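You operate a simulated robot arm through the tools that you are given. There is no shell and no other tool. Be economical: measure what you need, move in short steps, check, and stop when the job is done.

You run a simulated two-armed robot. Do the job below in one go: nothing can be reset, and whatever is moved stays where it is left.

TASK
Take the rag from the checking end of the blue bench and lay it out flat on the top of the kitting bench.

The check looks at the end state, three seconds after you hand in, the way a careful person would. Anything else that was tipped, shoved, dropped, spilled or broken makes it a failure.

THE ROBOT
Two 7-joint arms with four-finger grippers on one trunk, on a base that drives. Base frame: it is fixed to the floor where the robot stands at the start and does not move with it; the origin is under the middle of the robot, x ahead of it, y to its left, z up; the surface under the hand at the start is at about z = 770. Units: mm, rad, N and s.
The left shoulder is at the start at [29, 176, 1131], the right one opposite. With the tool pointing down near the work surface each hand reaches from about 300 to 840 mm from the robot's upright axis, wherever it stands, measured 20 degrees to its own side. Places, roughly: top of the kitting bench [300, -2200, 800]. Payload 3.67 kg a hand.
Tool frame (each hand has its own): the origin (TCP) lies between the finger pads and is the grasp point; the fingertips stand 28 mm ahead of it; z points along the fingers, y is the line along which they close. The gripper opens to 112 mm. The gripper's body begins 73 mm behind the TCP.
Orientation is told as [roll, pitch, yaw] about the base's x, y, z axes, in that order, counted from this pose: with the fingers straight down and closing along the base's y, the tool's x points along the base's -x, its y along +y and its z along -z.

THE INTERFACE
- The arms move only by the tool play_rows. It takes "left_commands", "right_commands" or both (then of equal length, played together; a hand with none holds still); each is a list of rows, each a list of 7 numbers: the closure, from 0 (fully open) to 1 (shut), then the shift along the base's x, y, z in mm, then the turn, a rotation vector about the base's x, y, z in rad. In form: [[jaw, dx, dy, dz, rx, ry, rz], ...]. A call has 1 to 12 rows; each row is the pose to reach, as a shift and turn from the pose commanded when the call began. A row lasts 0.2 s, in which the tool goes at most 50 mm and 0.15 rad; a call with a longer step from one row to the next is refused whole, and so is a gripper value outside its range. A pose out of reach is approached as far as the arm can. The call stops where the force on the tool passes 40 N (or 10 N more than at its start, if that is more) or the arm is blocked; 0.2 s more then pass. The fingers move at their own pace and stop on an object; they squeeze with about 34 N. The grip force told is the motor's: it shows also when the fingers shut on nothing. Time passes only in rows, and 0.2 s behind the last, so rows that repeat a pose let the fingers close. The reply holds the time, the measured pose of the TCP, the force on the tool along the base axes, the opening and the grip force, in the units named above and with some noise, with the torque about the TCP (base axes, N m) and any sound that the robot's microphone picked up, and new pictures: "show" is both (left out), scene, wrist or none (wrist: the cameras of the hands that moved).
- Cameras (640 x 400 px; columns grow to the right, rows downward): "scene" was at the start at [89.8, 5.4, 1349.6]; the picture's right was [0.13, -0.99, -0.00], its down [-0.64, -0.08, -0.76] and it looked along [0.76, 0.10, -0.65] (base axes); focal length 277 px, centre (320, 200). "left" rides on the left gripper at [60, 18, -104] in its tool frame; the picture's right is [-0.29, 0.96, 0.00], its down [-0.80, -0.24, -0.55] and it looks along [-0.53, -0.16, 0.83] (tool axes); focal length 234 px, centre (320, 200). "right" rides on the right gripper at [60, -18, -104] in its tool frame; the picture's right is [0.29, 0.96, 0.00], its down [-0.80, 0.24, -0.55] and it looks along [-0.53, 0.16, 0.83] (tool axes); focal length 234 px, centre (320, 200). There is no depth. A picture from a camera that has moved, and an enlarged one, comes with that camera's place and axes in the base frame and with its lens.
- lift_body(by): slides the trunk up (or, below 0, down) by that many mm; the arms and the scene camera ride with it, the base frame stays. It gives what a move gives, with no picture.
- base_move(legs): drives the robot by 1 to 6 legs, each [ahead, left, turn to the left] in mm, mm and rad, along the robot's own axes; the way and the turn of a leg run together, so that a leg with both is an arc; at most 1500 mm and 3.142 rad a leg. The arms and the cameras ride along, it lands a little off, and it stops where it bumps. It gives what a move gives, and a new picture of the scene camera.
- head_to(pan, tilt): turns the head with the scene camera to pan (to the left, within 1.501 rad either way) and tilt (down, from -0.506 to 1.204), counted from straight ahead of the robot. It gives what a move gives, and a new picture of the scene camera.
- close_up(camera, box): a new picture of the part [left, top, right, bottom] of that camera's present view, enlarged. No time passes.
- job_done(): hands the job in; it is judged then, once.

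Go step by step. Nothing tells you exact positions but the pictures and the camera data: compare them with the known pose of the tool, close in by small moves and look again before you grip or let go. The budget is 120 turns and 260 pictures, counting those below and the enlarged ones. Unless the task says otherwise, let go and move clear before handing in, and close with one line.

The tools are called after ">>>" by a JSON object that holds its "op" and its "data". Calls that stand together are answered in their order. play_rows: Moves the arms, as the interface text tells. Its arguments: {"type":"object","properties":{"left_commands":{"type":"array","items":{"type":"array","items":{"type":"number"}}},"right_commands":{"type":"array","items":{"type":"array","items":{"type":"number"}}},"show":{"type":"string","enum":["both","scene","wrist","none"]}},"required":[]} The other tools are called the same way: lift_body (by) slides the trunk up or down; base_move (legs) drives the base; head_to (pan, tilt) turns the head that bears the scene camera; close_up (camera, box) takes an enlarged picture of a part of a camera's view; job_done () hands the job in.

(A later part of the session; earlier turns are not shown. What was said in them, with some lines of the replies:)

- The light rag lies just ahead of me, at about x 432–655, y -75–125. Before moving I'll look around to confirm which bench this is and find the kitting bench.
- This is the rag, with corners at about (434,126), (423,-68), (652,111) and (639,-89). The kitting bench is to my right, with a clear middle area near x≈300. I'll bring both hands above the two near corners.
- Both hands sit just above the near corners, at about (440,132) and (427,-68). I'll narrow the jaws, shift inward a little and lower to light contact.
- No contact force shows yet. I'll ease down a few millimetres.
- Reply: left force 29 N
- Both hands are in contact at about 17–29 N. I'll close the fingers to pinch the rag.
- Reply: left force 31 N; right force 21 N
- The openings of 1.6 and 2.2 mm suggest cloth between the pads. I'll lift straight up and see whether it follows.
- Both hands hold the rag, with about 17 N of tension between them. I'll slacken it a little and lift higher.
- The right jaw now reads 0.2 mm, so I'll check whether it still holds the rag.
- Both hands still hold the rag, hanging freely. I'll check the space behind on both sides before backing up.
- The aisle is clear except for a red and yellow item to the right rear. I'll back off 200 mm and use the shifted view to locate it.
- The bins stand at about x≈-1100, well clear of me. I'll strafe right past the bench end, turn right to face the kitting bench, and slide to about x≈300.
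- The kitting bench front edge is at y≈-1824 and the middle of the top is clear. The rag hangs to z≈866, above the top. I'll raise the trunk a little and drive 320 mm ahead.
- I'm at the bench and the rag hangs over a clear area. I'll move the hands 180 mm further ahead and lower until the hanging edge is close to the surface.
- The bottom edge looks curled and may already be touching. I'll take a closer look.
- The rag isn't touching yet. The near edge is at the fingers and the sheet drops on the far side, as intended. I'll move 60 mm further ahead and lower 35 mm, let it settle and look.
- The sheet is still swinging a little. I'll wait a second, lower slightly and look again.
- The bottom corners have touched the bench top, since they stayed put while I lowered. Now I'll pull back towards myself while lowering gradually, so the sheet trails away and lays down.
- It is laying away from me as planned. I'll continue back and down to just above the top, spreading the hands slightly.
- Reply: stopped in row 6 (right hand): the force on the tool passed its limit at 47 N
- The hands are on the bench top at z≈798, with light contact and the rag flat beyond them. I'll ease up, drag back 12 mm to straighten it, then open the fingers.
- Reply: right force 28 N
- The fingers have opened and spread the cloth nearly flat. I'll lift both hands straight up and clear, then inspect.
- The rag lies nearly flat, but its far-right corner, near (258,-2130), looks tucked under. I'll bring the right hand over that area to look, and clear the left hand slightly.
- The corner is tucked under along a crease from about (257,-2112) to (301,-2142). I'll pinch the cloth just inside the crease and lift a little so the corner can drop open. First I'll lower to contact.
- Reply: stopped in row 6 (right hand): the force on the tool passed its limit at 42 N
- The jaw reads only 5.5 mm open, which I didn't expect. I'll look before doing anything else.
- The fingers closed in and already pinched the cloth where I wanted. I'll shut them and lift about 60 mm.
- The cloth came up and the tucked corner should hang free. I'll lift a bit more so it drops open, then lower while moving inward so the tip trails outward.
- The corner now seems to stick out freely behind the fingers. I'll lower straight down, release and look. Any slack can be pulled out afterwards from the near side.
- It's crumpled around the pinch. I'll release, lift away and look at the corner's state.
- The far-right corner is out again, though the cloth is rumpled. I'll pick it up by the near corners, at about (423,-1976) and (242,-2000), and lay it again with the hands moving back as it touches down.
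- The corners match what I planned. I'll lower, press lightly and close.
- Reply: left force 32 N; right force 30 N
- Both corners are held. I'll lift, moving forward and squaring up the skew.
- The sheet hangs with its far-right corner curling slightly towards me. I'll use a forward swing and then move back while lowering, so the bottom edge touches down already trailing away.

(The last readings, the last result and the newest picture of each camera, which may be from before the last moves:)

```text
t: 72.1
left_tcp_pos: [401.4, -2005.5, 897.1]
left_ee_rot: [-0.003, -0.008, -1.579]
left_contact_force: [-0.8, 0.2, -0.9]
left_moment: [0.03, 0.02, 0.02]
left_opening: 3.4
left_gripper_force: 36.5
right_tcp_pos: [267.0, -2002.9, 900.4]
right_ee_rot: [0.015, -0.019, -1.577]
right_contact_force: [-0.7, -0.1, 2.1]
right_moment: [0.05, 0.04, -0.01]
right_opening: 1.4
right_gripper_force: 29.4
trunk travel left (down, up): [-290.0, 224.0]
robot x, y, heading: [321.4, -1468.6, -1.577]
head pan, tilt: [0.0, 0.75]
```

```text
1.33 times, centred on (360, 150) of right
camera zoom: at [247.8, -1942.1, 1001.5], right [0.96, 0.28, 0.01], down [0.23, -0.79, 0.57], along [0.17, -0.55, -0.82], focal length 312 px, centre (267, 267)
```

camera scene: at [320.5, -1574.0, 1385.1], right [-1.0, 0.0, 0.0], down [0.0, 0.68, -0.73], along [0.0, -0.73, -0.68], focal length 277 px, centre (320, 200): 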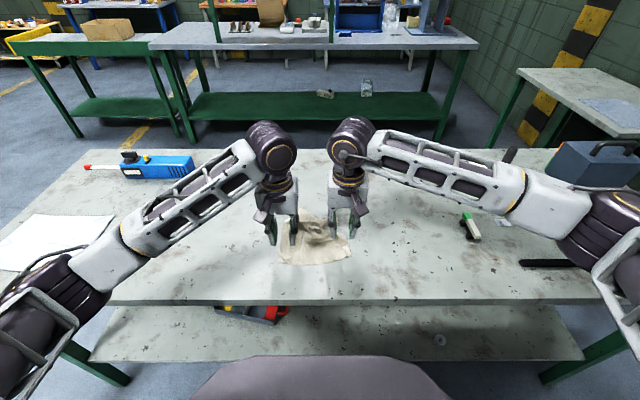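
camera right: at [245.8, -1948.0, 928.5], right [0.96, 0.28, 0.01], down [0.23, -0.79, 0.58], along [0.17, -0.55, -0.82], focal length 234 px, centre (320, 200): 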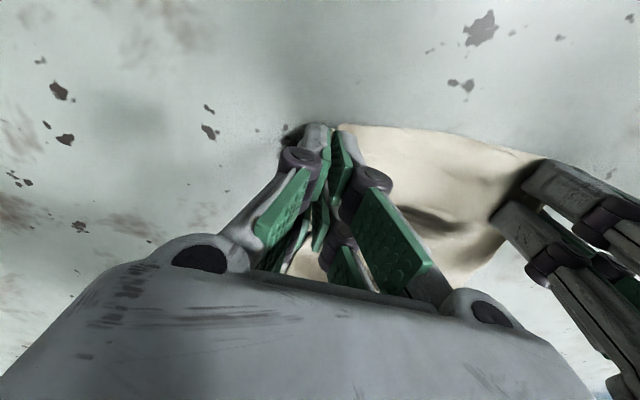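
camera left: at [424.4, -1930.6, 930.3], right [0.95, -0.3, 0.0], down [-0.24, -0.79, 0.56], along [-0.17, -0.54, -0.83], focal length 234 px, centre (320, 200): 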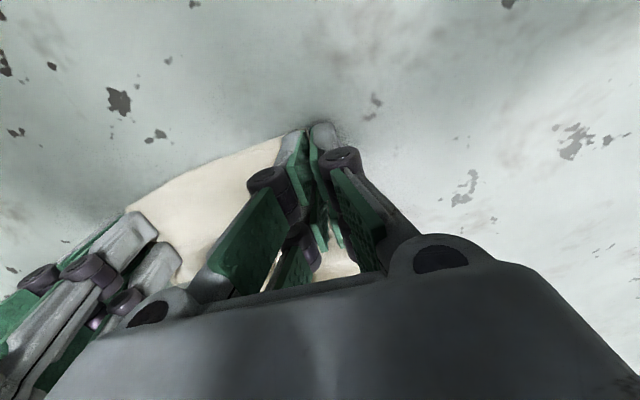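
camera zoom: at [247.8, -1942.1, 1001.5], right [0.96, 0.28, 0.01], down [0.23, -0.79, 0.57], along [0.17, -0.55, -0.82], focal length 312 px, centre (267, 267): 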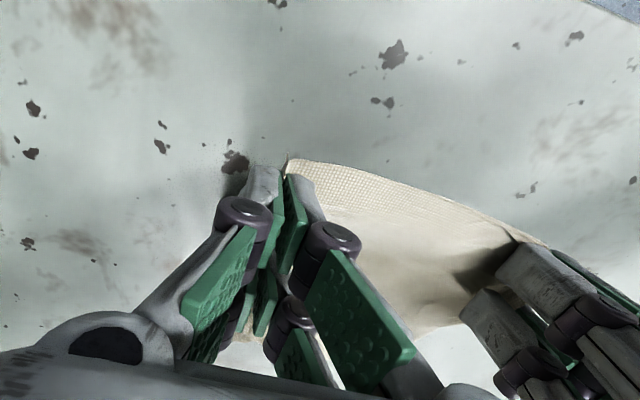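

It's laying away properly. I'll finish lowering with a bit more backward motion, spread slightly, then open.

>>> {"op": "play_rows", "data": {"left_commands": [[1, 1, 16, -18, 0, 0, 0], [1, 2, 30, -36, 0, 0, 0], [1, 3, 42, -53, 0, 0, 0], [1, 4, 52, -66, 0, 0, 0], [1, 4, 62, -69, 0, 0, 0], [1, 4, 68, -69, 0, 0, 0], [1, 4, 68, -69, 0, 0, 0]], "right_commands": [[1, -1, 16, -19, 0, 0, 0], [1, -2, 30, -38, 0, 0, 0], [1, -3, 42, -56, 0, 0, 0], [1, -4, 52, -69, 0, 0, 0], [1, -4, 62, -72, 0, 0, 0], [1, -4, 68, -72, 0, 0, 0], [1, -4, 68, -72, 0, 0, 0]], "show": "none"}}

>>> {"op": "close_up", "data": {"camera": "right", "box": [120, 0, 600, 300]}}

```text
t: 73.7
left_tcp_pos: [406.9, -1935.8, 829.7]
left_ee_rot: [-0.002, -0.008, -1.58]
left_contact_force: [-17.6, -1.8, 0.3]
left_moment: [-0.02, 0.46, 0.39]
left_opening: 1.5
left_gripper_force: 32.5
right_tcp_pos: [264.8, -1935.0, 827.9]
right_ee_rot: [0.014, -0.019, -1.577]
right_contact_force: [16.7, -0.2, 6.0]
right_moment: [0.1, -0.46, -0.35]
right_opening: 1.5
right_gripper_force: 32.0
trunk travel left (down, up): [-290.0, 224.0]
robot x, y, heading: [321.3, -1471.6, -1.576]
head pan, tilt: [0.0, 0.75]
```

```text
1.33 times, centred on (360, 150) of right
camera zoom: at [244.8, -1874.5, 928.8], right [0.96, 0.28, 0.01], down [0.23, -0.79, 0.57], along [0.17, -0.55, -0.82], focal length 312 px, centre (267, 267)
```

zoom: 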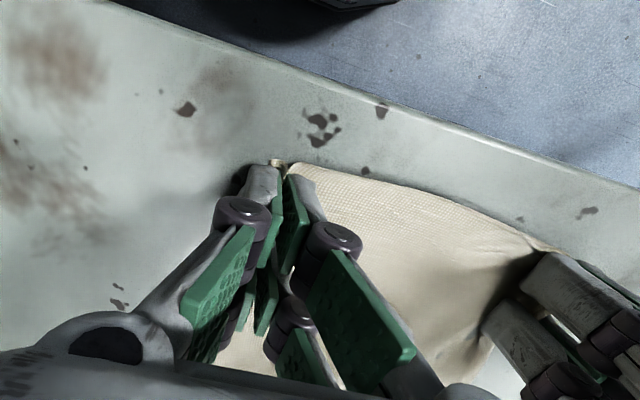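

The near edge is down and taut. I'll open, lift straight up and move the hands aside.

>>> {"op": "play_rows", "data": {"left_commands": [[1, 0, 0, -1, 0, 0, 0], [0.85, 0, 0, -1, 0, 0, 0], [0.7, 0, 0, -1, 0, 0, 0], [0.6, 0, 0, -1, 0, 0, 0], [0.6, 0, 0, 5, 0, 0, 0], [0.6, 0, 0, 20, 0, 0, 0], [0.6, 0, 0, 60, 0, 0, 0], [0.6, 0, 0, 100, 0, 0, 0], [0.6, 40, 0, 130, 0, 0, 0], [0.6, 80, 0, 150, 0, 0, 0], [0.6, 120, 0, 170, 0, 0, 0], [0.6, 160, 0, 180, 0, 0, 0]], "right_commands": [[1, 0, 0, 0, 0, 0, 0], [0.85, 0, 0, 0, 0, 0, 0], [0.7, 0, 0, 0, 0, 0, 0], [0.6, 0, 0, 0, 0, 0, 0], [0.6, 0, 0, 5, 0, 0, 0], [0.6, 0, 0, 20, 0, 0, 0], [0.6, 0, 0, 60, 0, 0, 0], [0.6, 0, 0, 100, 0, 0, 0], [0.6, -40, 0, 130, 0, 0, 0], [0.6, -80, 0, 150, 0, 0, 0], [0.6, -120, 0, 170, 0, 0, 0], [0.6, -160, 0, 180, 0, 0, 0]], "show": "scene"}}

>>> {"op": "close_up", "data": {"camera": "scene", "box": [220, 190, 400, 302]}}

>>> {"op": "close_up", "data": {"camera": "left", "box": [40, 50, 360, 250]}}

>>> {"op": "close_up", "data": {"camera": "right", "box": [280, 50, 600, 250]}}

```text
t: 76.3
left_tcp_pos: [567.7, -1936.4, 1011.8]
left_ee_rot: [-0.003, -0.007, -1.582]
left_contact_force: [0.1, 1.0, -0.4]
left_moment: [-0.05, -0.04, 0.0]
left_opening: 44.6
left_gripper_force: 0.0
right_tcp_pos: [101.9, -1934.4, 1009.1]
right_ee_rot: [0.014, -0.02, -1.576]
right_contact_force: [0.4, -1.0, -0.1]
right_moment: [-0.01, -0.05, -0.05]
right_opening: 44.8
right_gripper_force: 0.0
trunk travel left (down, up): [-290.0, 224.0]
robot x, y, heading: [320.1, -1470.7, -1.577]
head pan, tilt: [0.0, 0.75]
camera scene: at [320.2, -1573.2, 1385.1], right [-1.0, 0.0, 0.0], down [0.0, 0.68, -0.73], along [0.0, -0.73, -0.68], focal length 277 px, centre (320, 200)
```

scene: 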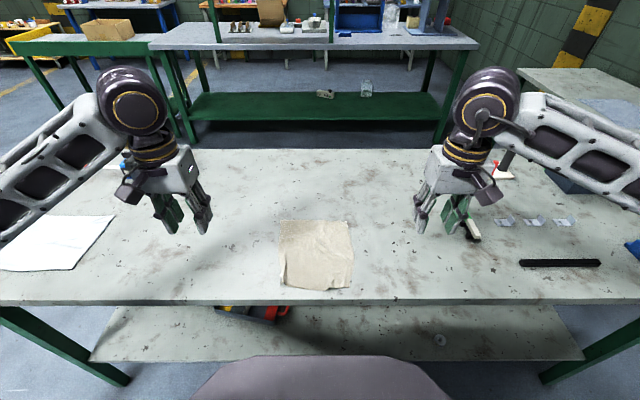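

```text
3.56 times, centred on (310, 246) of scene
camera zoom: at [320.2, -1573.2, 1385.1], right [-1.0, 0.0, 0.0], down [0.0, 0.68, -0.73], along [0.0, -0.73, -0.68], focal length 985 px, centre (356, 36)
```

zoom: 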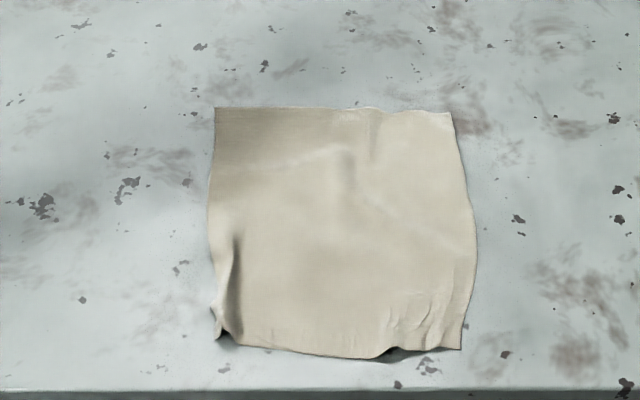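

```text
2.00 times, centred on (200, 150) of left
camera zoom: at [587.6, -1875.4, 1114.7], right [0.95, -0.3, 0.0], down [-0.25, -0.79, 0.56], along [-0.17, -0.54, -0.83], focal length 468 px, centre (560, 300)
```

zoom: 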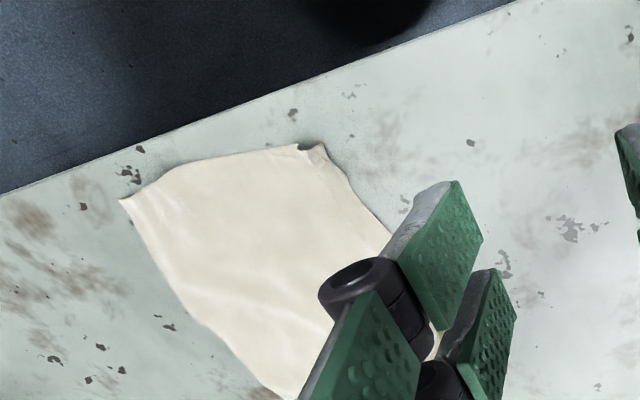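

```text
2.00 times, centred on (440, 150) of right
camera zoom: at [81.8, -1874.0, 1111.3], right [0.96, 0.28, 0.01], down [0.23, -0.79, 0.57], along [0.17, -0.55, -0.82], focal length 468 px, centre (80, 300)
```

zoom: 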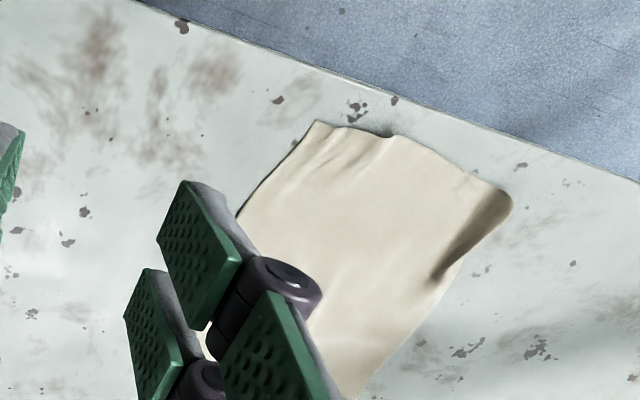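

All four corners are out now. Only a small ridge remains by the near-left corner, around (405,-1955), plus a few wrinkles. I'll wipe it outward lightly with the closed left fingers.

>>> {"op": "play_rows", "data": {"left_commands": [[0.8, -38, -4, -10, 0, 0, 0], [1, -76, -8, -30, 0, 0, 0], [1, -114, -12, -60, 0, 0, 0], [1, -150, -16, -90, 0, 0, 0], [1, -186, -20, -120, 0, 0, 0], [1, -190, -24, -160, 0, 0, 0], [1, -190, -24, -178, 0, 0, 0], [1, -190, -24, -182, 0, 0, 0], [1, -190, -24, -182, 0, 0, 0]], "show": "none"}}

>>> {"op": "close_up", "data": {"camera": "scene", "box": [220, 190, 400, 302]}}

```text
t: 78.3
left_tcp_pos: [377.9, -1959.7, 826.9]
left_ee_rot: [-0.003, -0.007, -1.58]
left_contact_force: [0.7, -0.1, -0.2]
left_moment: [0.01, -0.05, 0.05]
left_opening: 0.0
left_gripper_force: 33.9
right_tcp_pos: [101.8, -1935.8, 1008.6]
right_ee_rot: [0.01, -0.018, -1.577]
right_contact_force: [0.2, -0.9, -0.7]
right_moment: [-0.01, 0.0, 0.03]
right_opening: 44.9
right_gripper_force: 0.0
trunk travel left (down, up): [-290.0, 224.0]
robot x, y, heading: [322.7, -1471.0, -1.575]
head pan, tilt: [0.0, 0.75]
```

```text
3.56 times, centred on (310, 246) of scene
camera zoom: at [320.5, -1574.6, 1385.0], right [-1.0, 0.0, 0.0], down [0.0, 0.68, -0.73], along [0.0, -0.73, -0.68], focal length 985 px, centre (356, 36)
```

zoom: 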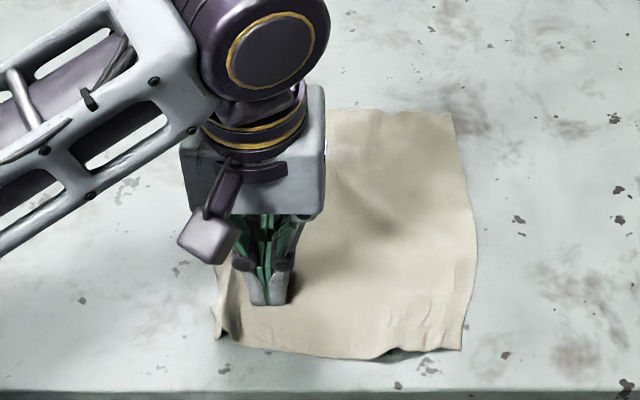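

The tips are at the surface with almost no force. I'll wipe outward with a slight press, then do a second pass nearer the edge.

>>> {"op": "play_rows", "data": {"left_commands": [[1, 0, 0, -1, 0, 0, 0], [1, 12, 3, -1, 0, 0, 0], [1, 24, 6, -1, 0, 0, 0], [1, 36, 9, -1, 0, 0, 0], [1, 50, 12, -1, 0, 0, 0], [1, 65, 14, -1, 0, 0, 0], [1, 65, 14, 20, 0, 0, 0], [1, 65, 14, 60, 0, 0, 0], [1, 100, 14, 90, 0, 0, 0], [1, 145, 14, 110, 0, 0, 0], [1, 190, 14, 130, 0, 0, 0]], "show": "none"}}

>>> {"op": "close_up", "data": {"camera": "scene", "box": [220, 190, 400, 302]}}

```text
t: 80.7
left_tcp_pos: [569.4, -1944.4, 959.6]
left_ee_rot: [-0.002, -0.007, -1.581]
left_contact_force: [-0.4, -0.2, 0.3]
left_moment: [-0.03, 0.05, 0.02]
left_opening: 0.1
left_gripper_force: 33.7
right_tcp_pos: [102.0, -1933.9, 1010.1]
right_ee_rot: [0.013, -0.018, -1.576]
right_contact_force: [0.7, 0.1, -0.4]
right_moment: [0.01, 0.0, 0.03]
right_opening: 45.1
right_gripper_force: 0.0
trunk travel left (down, up): [-290.0, 224.0]
robot x, y, heading: [317.9, -1469.7, -1.572]
head pan, tilt: [0.0, 0.75]
```

```text
3.56 times, centred on (310, 246) of scene
camera zoom: at [321.6, -1574.0, 1385.1], right [-1.0, 0.0, 0.0], down [0.0, 0.68, -0.73], along [0.0, -0.73, -0.68], focal length 985 px, centre (356, 36)
```

zoom: 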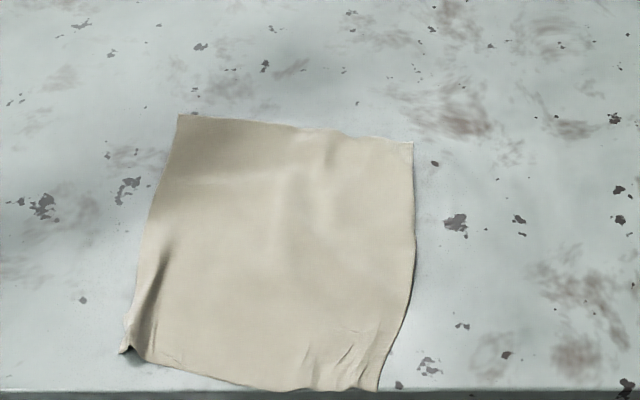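

The cloth dragged and rotated with the finger, and its near-right corner now reaches the bench edge. I'll press lightly near both far corners and drag the whole rag away from the edge, so it trails and squares up.

>>> {"op": "play_rows", "data": {"left_commands": [[1, -20, -20, 0, 0, 0, 0], [1, -45, -45, 0, 0, 0, 0], [1, -70, -70, 0, 0, 0, 0], [1, -95, -95, -20, 0, 0, 0], [1, -120, -120, -45, 0, 0, 0], [1, -134, -136, -80, 0, 0, 0], [1, -134, -136, -110, 0, 0, 0], [1, -134, -136, -125, 0, 0, 0], [1, -134, -136, -130, 0, 0, 0], [1, -134, -136, -130, 0, 0, 0]], "right_commands": [[1, 35, -20, 0, 0, 0, 0], [1, 70, -40, -10, 0, 0, 0], [1, 105, -62, -30, 0, 0, 0], [1, 140, -85, -50, 0, 0, 0], [1, 172, -105, -80, 0, 0, 0], [1, 195, -122, -115, 0, 0, 0], [1, 200, -122, -155, 0, 0, 0], [1, 200, -122, -172, 0, 0, 0], [1, 200, -122, -179, 0, 0, 0], [1, 200, -122, -179, 0, 0, 0]], "show": "none"}}

>>> {"op": "close_up", "data": {"camera": "scene", "box": [220, 190, 400, 302]}}

```text
t: 82.9
left_tcp_pos: [432.9, -2081.5, 828.0]
left_ee_rot: [-0.004, -0.007, -1.58]
left_contact_force: [-0.3, -0.6, -0.5]
left_moment: [-0.01, 0.01, 0.03]
left_opening: 0.2
left_gripper_force: 33.9
right_tcp_pos: [303.0, -2056.8, 826.2]
right_ee_rot: [0.013, -0.018, -1.577]
right_contact_force: [-0.4, 0.7, 0.4]
right_moment: [-0.01, 0.01, 0.0]
right_opening: 0.0
right_gripper_force: 33.8
trunk travel left (down, up): [-290.0, 224.0]
robot x, y, heading: [321.7, -1472.5, -1.573]
head pan, tilt: [0.0, 0.75]
```

```text
3.56 times, centred on (310, 246) of scene
camera zoom: at [320.4, -1574.6, 1385.0], right [-1.0, 0.0, 0.0], down [0.0, 0.68, -0.73], along [0.0, -0.73, -0.68], focal length 985 px, centre (356, 36)
```

zoom: 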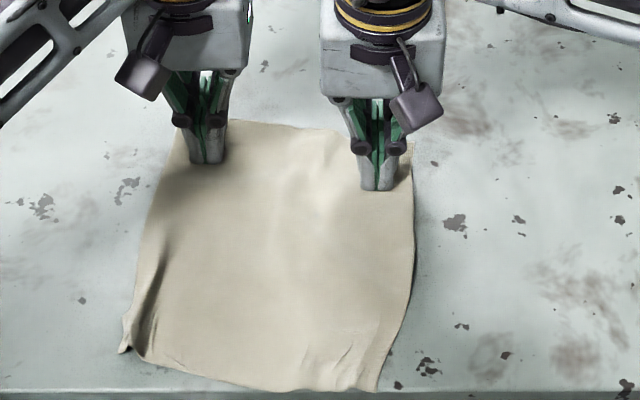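

Both fingertips are just at the cloth. I'll press slightly and drag away from the edge.

>>> {"op": "play_rows", "data": {"left_commands": [[1, 0, 0, -2.5, 0, 0, 0], [1, 0, 0, -3, 0, 0, 0], [1, -4, -7, -3, 0, 0, 0], [1, -8, -15, -3, 0, 0, 0], [1, -12, -23, -3, 0, 0, 0], [1, -16, -31, -3, 0, 0, 0], [1, -20, -40, -3, 0, 0, 0], [1, -24, -48, -3, 0, 0, 0], [1, -24, -48, -3, 0, 0, 0]], "right_commands": [[1, 0, 0, -1.5, 0, 0, 0], [1, 0, 0, -2, 0, 0, 0], [1, -5, -11, -2, 0, 0, 0], [1, -10, -23, -2, 0, 0, 0], [1, -15, -35, -2, 0, 0, 0], [1, -20, -47, -2, 0, 0, 0], [1, -26, -59, -2, 0, 0, 0], [1, -31, -70, -2, 0, 0, 0], [1, -31, -70, -2, 0, 0, 0]], "show": "none"}}

>>> {"op": "close_up", "data": {"camera": "scene", "box": [220, 190, 400, 302]}}

```text
t: 84.9
left_tcp_pos: [410.1, -2130.5, 825.6]
left_ee_rot: [-0.003, -0.011, -1.579]
left_contact_force: [0.7, 1.7, 21.1]
left_moment: [0.39, -0.08, -0.02]
left_opening: 0.1
left_gripper_force: 33.9
right_tcp_pos: [271.8, -2126.3, 826.6]
right_ee_rot: [0.012, -0.02, -1.576]
right_contact_force: [0.3, -0.3, 0.9]
right_moment: [0.05, 0.0, -0.01]
right_opening: 0.1
right_gripper_force: 34.1
trunk travel left (down, up): [-290.0, 224.0]
robot x, y, heading: [321.3, -1467.0, -1.569]
head pan, tilt: [0.0, 0.75]
```

```text
3.56 times, centred on (310, 246) of scene
camera zoom: at [320.4, -1572.4, 1385.2], right [-1.0, 0.0, 0.0], down [0.0, 0.68, -0.73], along [0.0, -0.73, -0.68], focal length 985 px, centre (356, 36)
```

zoom: 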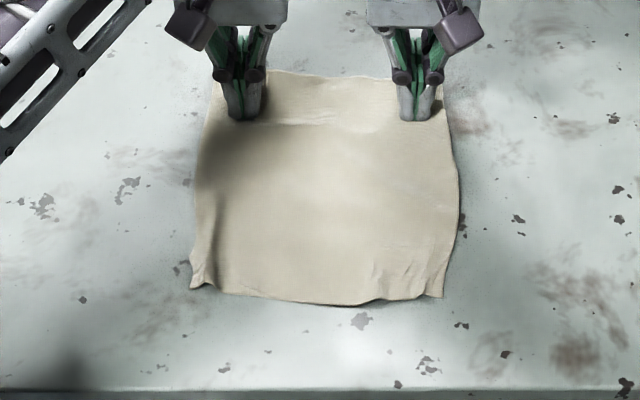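

The rag is back in place and squarer, clear of the edge. Next I'll anchor it with the right fingertips and wipe only the near-left corner outward with the left.

>>> {"op": "play_rows", "data": {"left_commands": [[1, 0, 0, 15, 0, 0, 0], [1, 0, 20, 40, 0, 0, 0], [1, 0, 65, 45, 0, 0, 0], [1, 0, 110, 45, 0, 0, 0], [1, -3, 150, 35, 0, 0, 0], [1, -3, 152, 10, 0, 0, 0], [1, -3, 152, 3, 0, 0, 0], [1, -3, 152, 3, 0, 0, 0]], "right_commands": [[1, 0, 0, 15, 0, 0, 0], [1, 3, 20, 40, 0, 0, 0], [1, 5, 60, 45, 0, 0, 0], [1, 8, 100, 45, 0, 0, 0], [1, 10, 141, 35, 0, 0, 0], [1, 10, 141, 10, 0, 0, 0], [1, 10, 141, 0, 0, 0, 0], [1, 10, 141, -2, 0, 0, 0]], "show": "none"}}

>>> {"op": "close_up", "data": {"camera": "scene", "box": [220, 190, 400, 302]}}

```text
t: 86.7
left_tcp_pos: [407.1, -1977.9, 828.3]
left_ee_rot: [-0.004, -0.01, -1.58]
left_contact_force: [0.4, 0.3, 0.4]
left_moment: [0.0, -0.02, 0.0]
left_opening: 0.0
left_gripper_force: 34.2
right_tcp_pos: [281.8, -1986.0, 826.2]
right_ee_rot: [0.013, -0.021, -1.576]
right_contact_force: [-2.1, -0.6, 19.4]
right_moment: [0.39, 0.16, 0.07]
right_opening: 0.0
right_gripper_force: 34.1
trunk travel left (down, up): [-290.0, 224.0]
robot x, y, heading: [316.0, -1469.6, -1.578]
head pan, tilt: [0.0, 0.75]
```

```text
3.56 times, centred on (310, 246) of scene
camera zoom: at [320.4, -1573.4, 1385.3], right [-1.0, 0.0, 0.0], down [0.0, 0.68, -0.73], along [0.0, -0.73, -0.68], focal length 985 px, centre (356, 36)
```

zoom: 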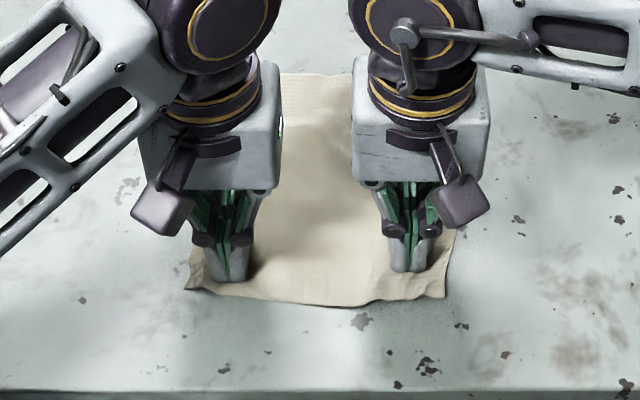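

The right hand anchors at 19 N. Now the left-hand wipe towards the near-left corner.

>>> {"op": "play_rows", "data": {"left_commands": [[1, 0, 0, -1.5, 0, 0, 0], [1, 6, 3, -1.8, 0, 0, 0], [1, 13, 6, -1.8, 0, 0, 0], [1, 20, 10, -1.8, 0, 0, 0], [1, 28, 14, -1.8, 0, 0, 0], [1, 38, 19, -1.8, 0, 0, 0], [1, 48, 24, -1.8, 0, 0, 0], [1, 48, 24, 15, 0, 0, 0], [1, 60, 24, 60, 0, 0, 0], [1, 100, 24, 85, 0, 0, 0], [1, 145, 24, 105, 0, 0, 0], [1, 190, 24, 125, 0, 0, 0]], "show": "none"}}

>>> {"op": "close_up", "data": {"camera": "scene", "box": [220, 190, 400, 302]}}

```text
t: 89.3
left_tcp_pos: [598.3, -1952.4, 952.7]
left_ee_rot: [-0.005, -0.009, -1.581]
left_contact_force: [0.6, 0.4, -0.1]
left_moment: [-0.01, 0.01, -0.03]
left_opening: 0.2
left_gripper_force: 34.2
right_tcp_pos: [282.9, -1985.7, 826.6]
right_ee_rot: [0.015, -0.022, -1.579]
right_contact_force: [-2.0, -4.9, 35.0]
right_moment: [0.59, 0.17, 0.09]
right_opening: 0.0
right_gripper_force: 33.5
trunk travel left (down, up): [-290.0, 224.0]
robot x, y, heading: [320.5, -1467.4, -1.574]
head pan, tilt: [0.0, 0.75]
```

```text
3.56 times, centred on (310, 246) of scene
camera zoom: at [321.5, -1571.9, 1385.3], right [-1.0, 0.0, 0.0], down [0.0, 0.68, -0.73], along [0.0, -0.73, -0.68], focal length 985 px, centre (356, 36)
```

zoom: 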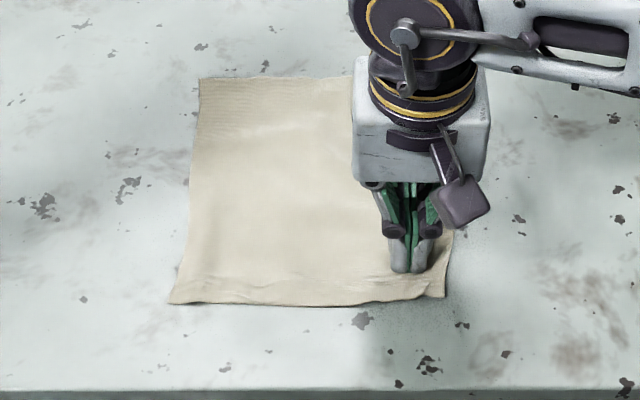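

The near-left corner is flat now. I'll lift the right hand clear and inspect the whole rag.

>>> {"op": "play_rows", "data": {"right_commands": [[1, 0, 0, 10, 0, 0, 0], [1, 0, 0, 40, 0, 0, 0], [1, 0, 0, 80, 0, 0, 0], [1, -40, 0, 110, 0, 0, 0], [1, -85, 0, 130, 0, 0, 0], [1, -130, 0, 150, 0, 0, 0], [1, -170, 0, 160, 0, 0, 0]], "show": "scene"}}

>>> {"op": "close_up", "data": {"camera": "scene", "box": [220, 190, 400, 302]}}

>>> {"op": "close_up", "data": {"camera": "right", "box": [280, 50, 600, 250]}}

```text
t: 90.9
left_tcp_pos: [596.3, -1954.0, 951.1]
left_ee_rot: [-0.003, -0.008, -1.579]
left_contact_force: [0.0, 0.0, -0.2]
left_moment: [0.0, 0.01, 0.02]
left_opening: 0.0
left_gripper_force: 34.3
right_tcp_pos: [109.7, -1985.3, 982.7]
right_ee_rot: [0.014, -0.017, -1.575]
right_contact_force: [-0.8, -0.4, 0.1]
right_moment: [-0.02, -0.03, -0.03]
right_opening: 0.0
right_gripper_force: 34.2
trunk travel left (down, up): [-290.0, 224.0]
robot x, y, heading: [322.7, -1469.8, -1.573]
head pan, tilt: [0.0, 0.75]
camera scene: at [319.1, -1574.0, 1385.1], right [-1.0, 0.0, 0.0], down [0.0, 0.68, -0.73], along [0.0, -0.73, -0.68], focal length 277 px, centre (320, 200)
```

scene: 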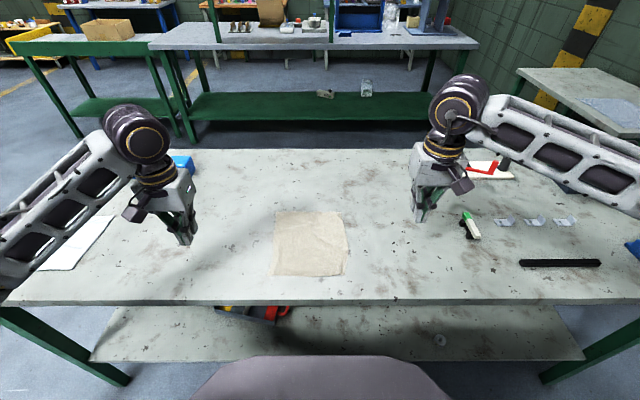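

```text
3.56 times, centred on (310, 246) of scene
camera zoom: at [319.1, -1574.0, 1385.1], right [-1.0, 0.0, 0.0], down [0.0, 0.68, -0.73], along [0.0, -0.73, -0.68], focal length 985 px, centre (356, 36)
```

zoom: 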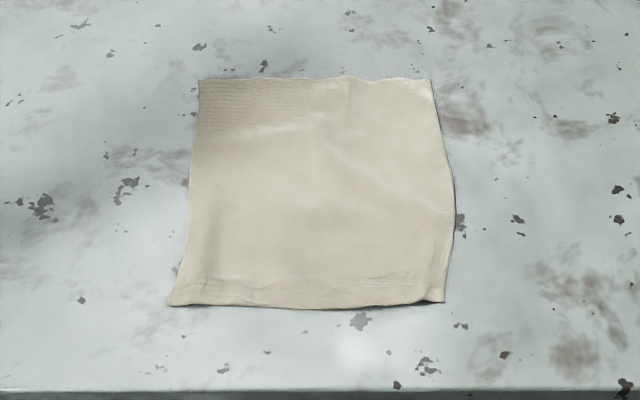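

```text
2.00 times, centred on (440, 150) of right
camera zoom: at [90.6, -1924.9, 1085.3], right [0.96, 0.28, 0.01], down [0.23, -0.79, 0.57], along [0.17, -0.55, -0.82], focal length 468 px, centre (80, 300)
```

zoom: 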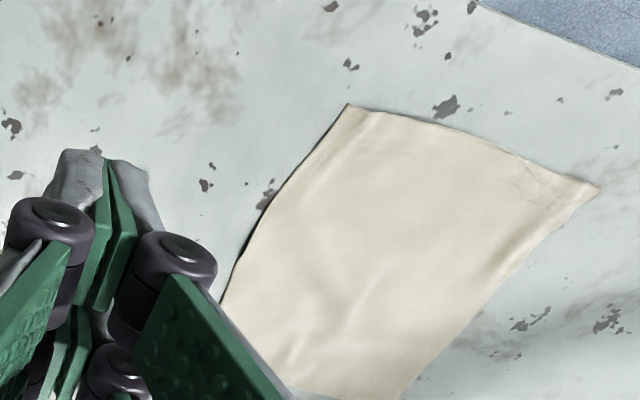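

The rag lies flat on the kitting bench with all four corners out and well away from the edge. Nothing else moved, and both hands are clear, so I'm handing in.

>>> {"op": "job_done", "data": {}}

```text
The job is handed in.
```

The rag is laid out flat on top of the kitting bench, well away from the edge, and both hands are clear.
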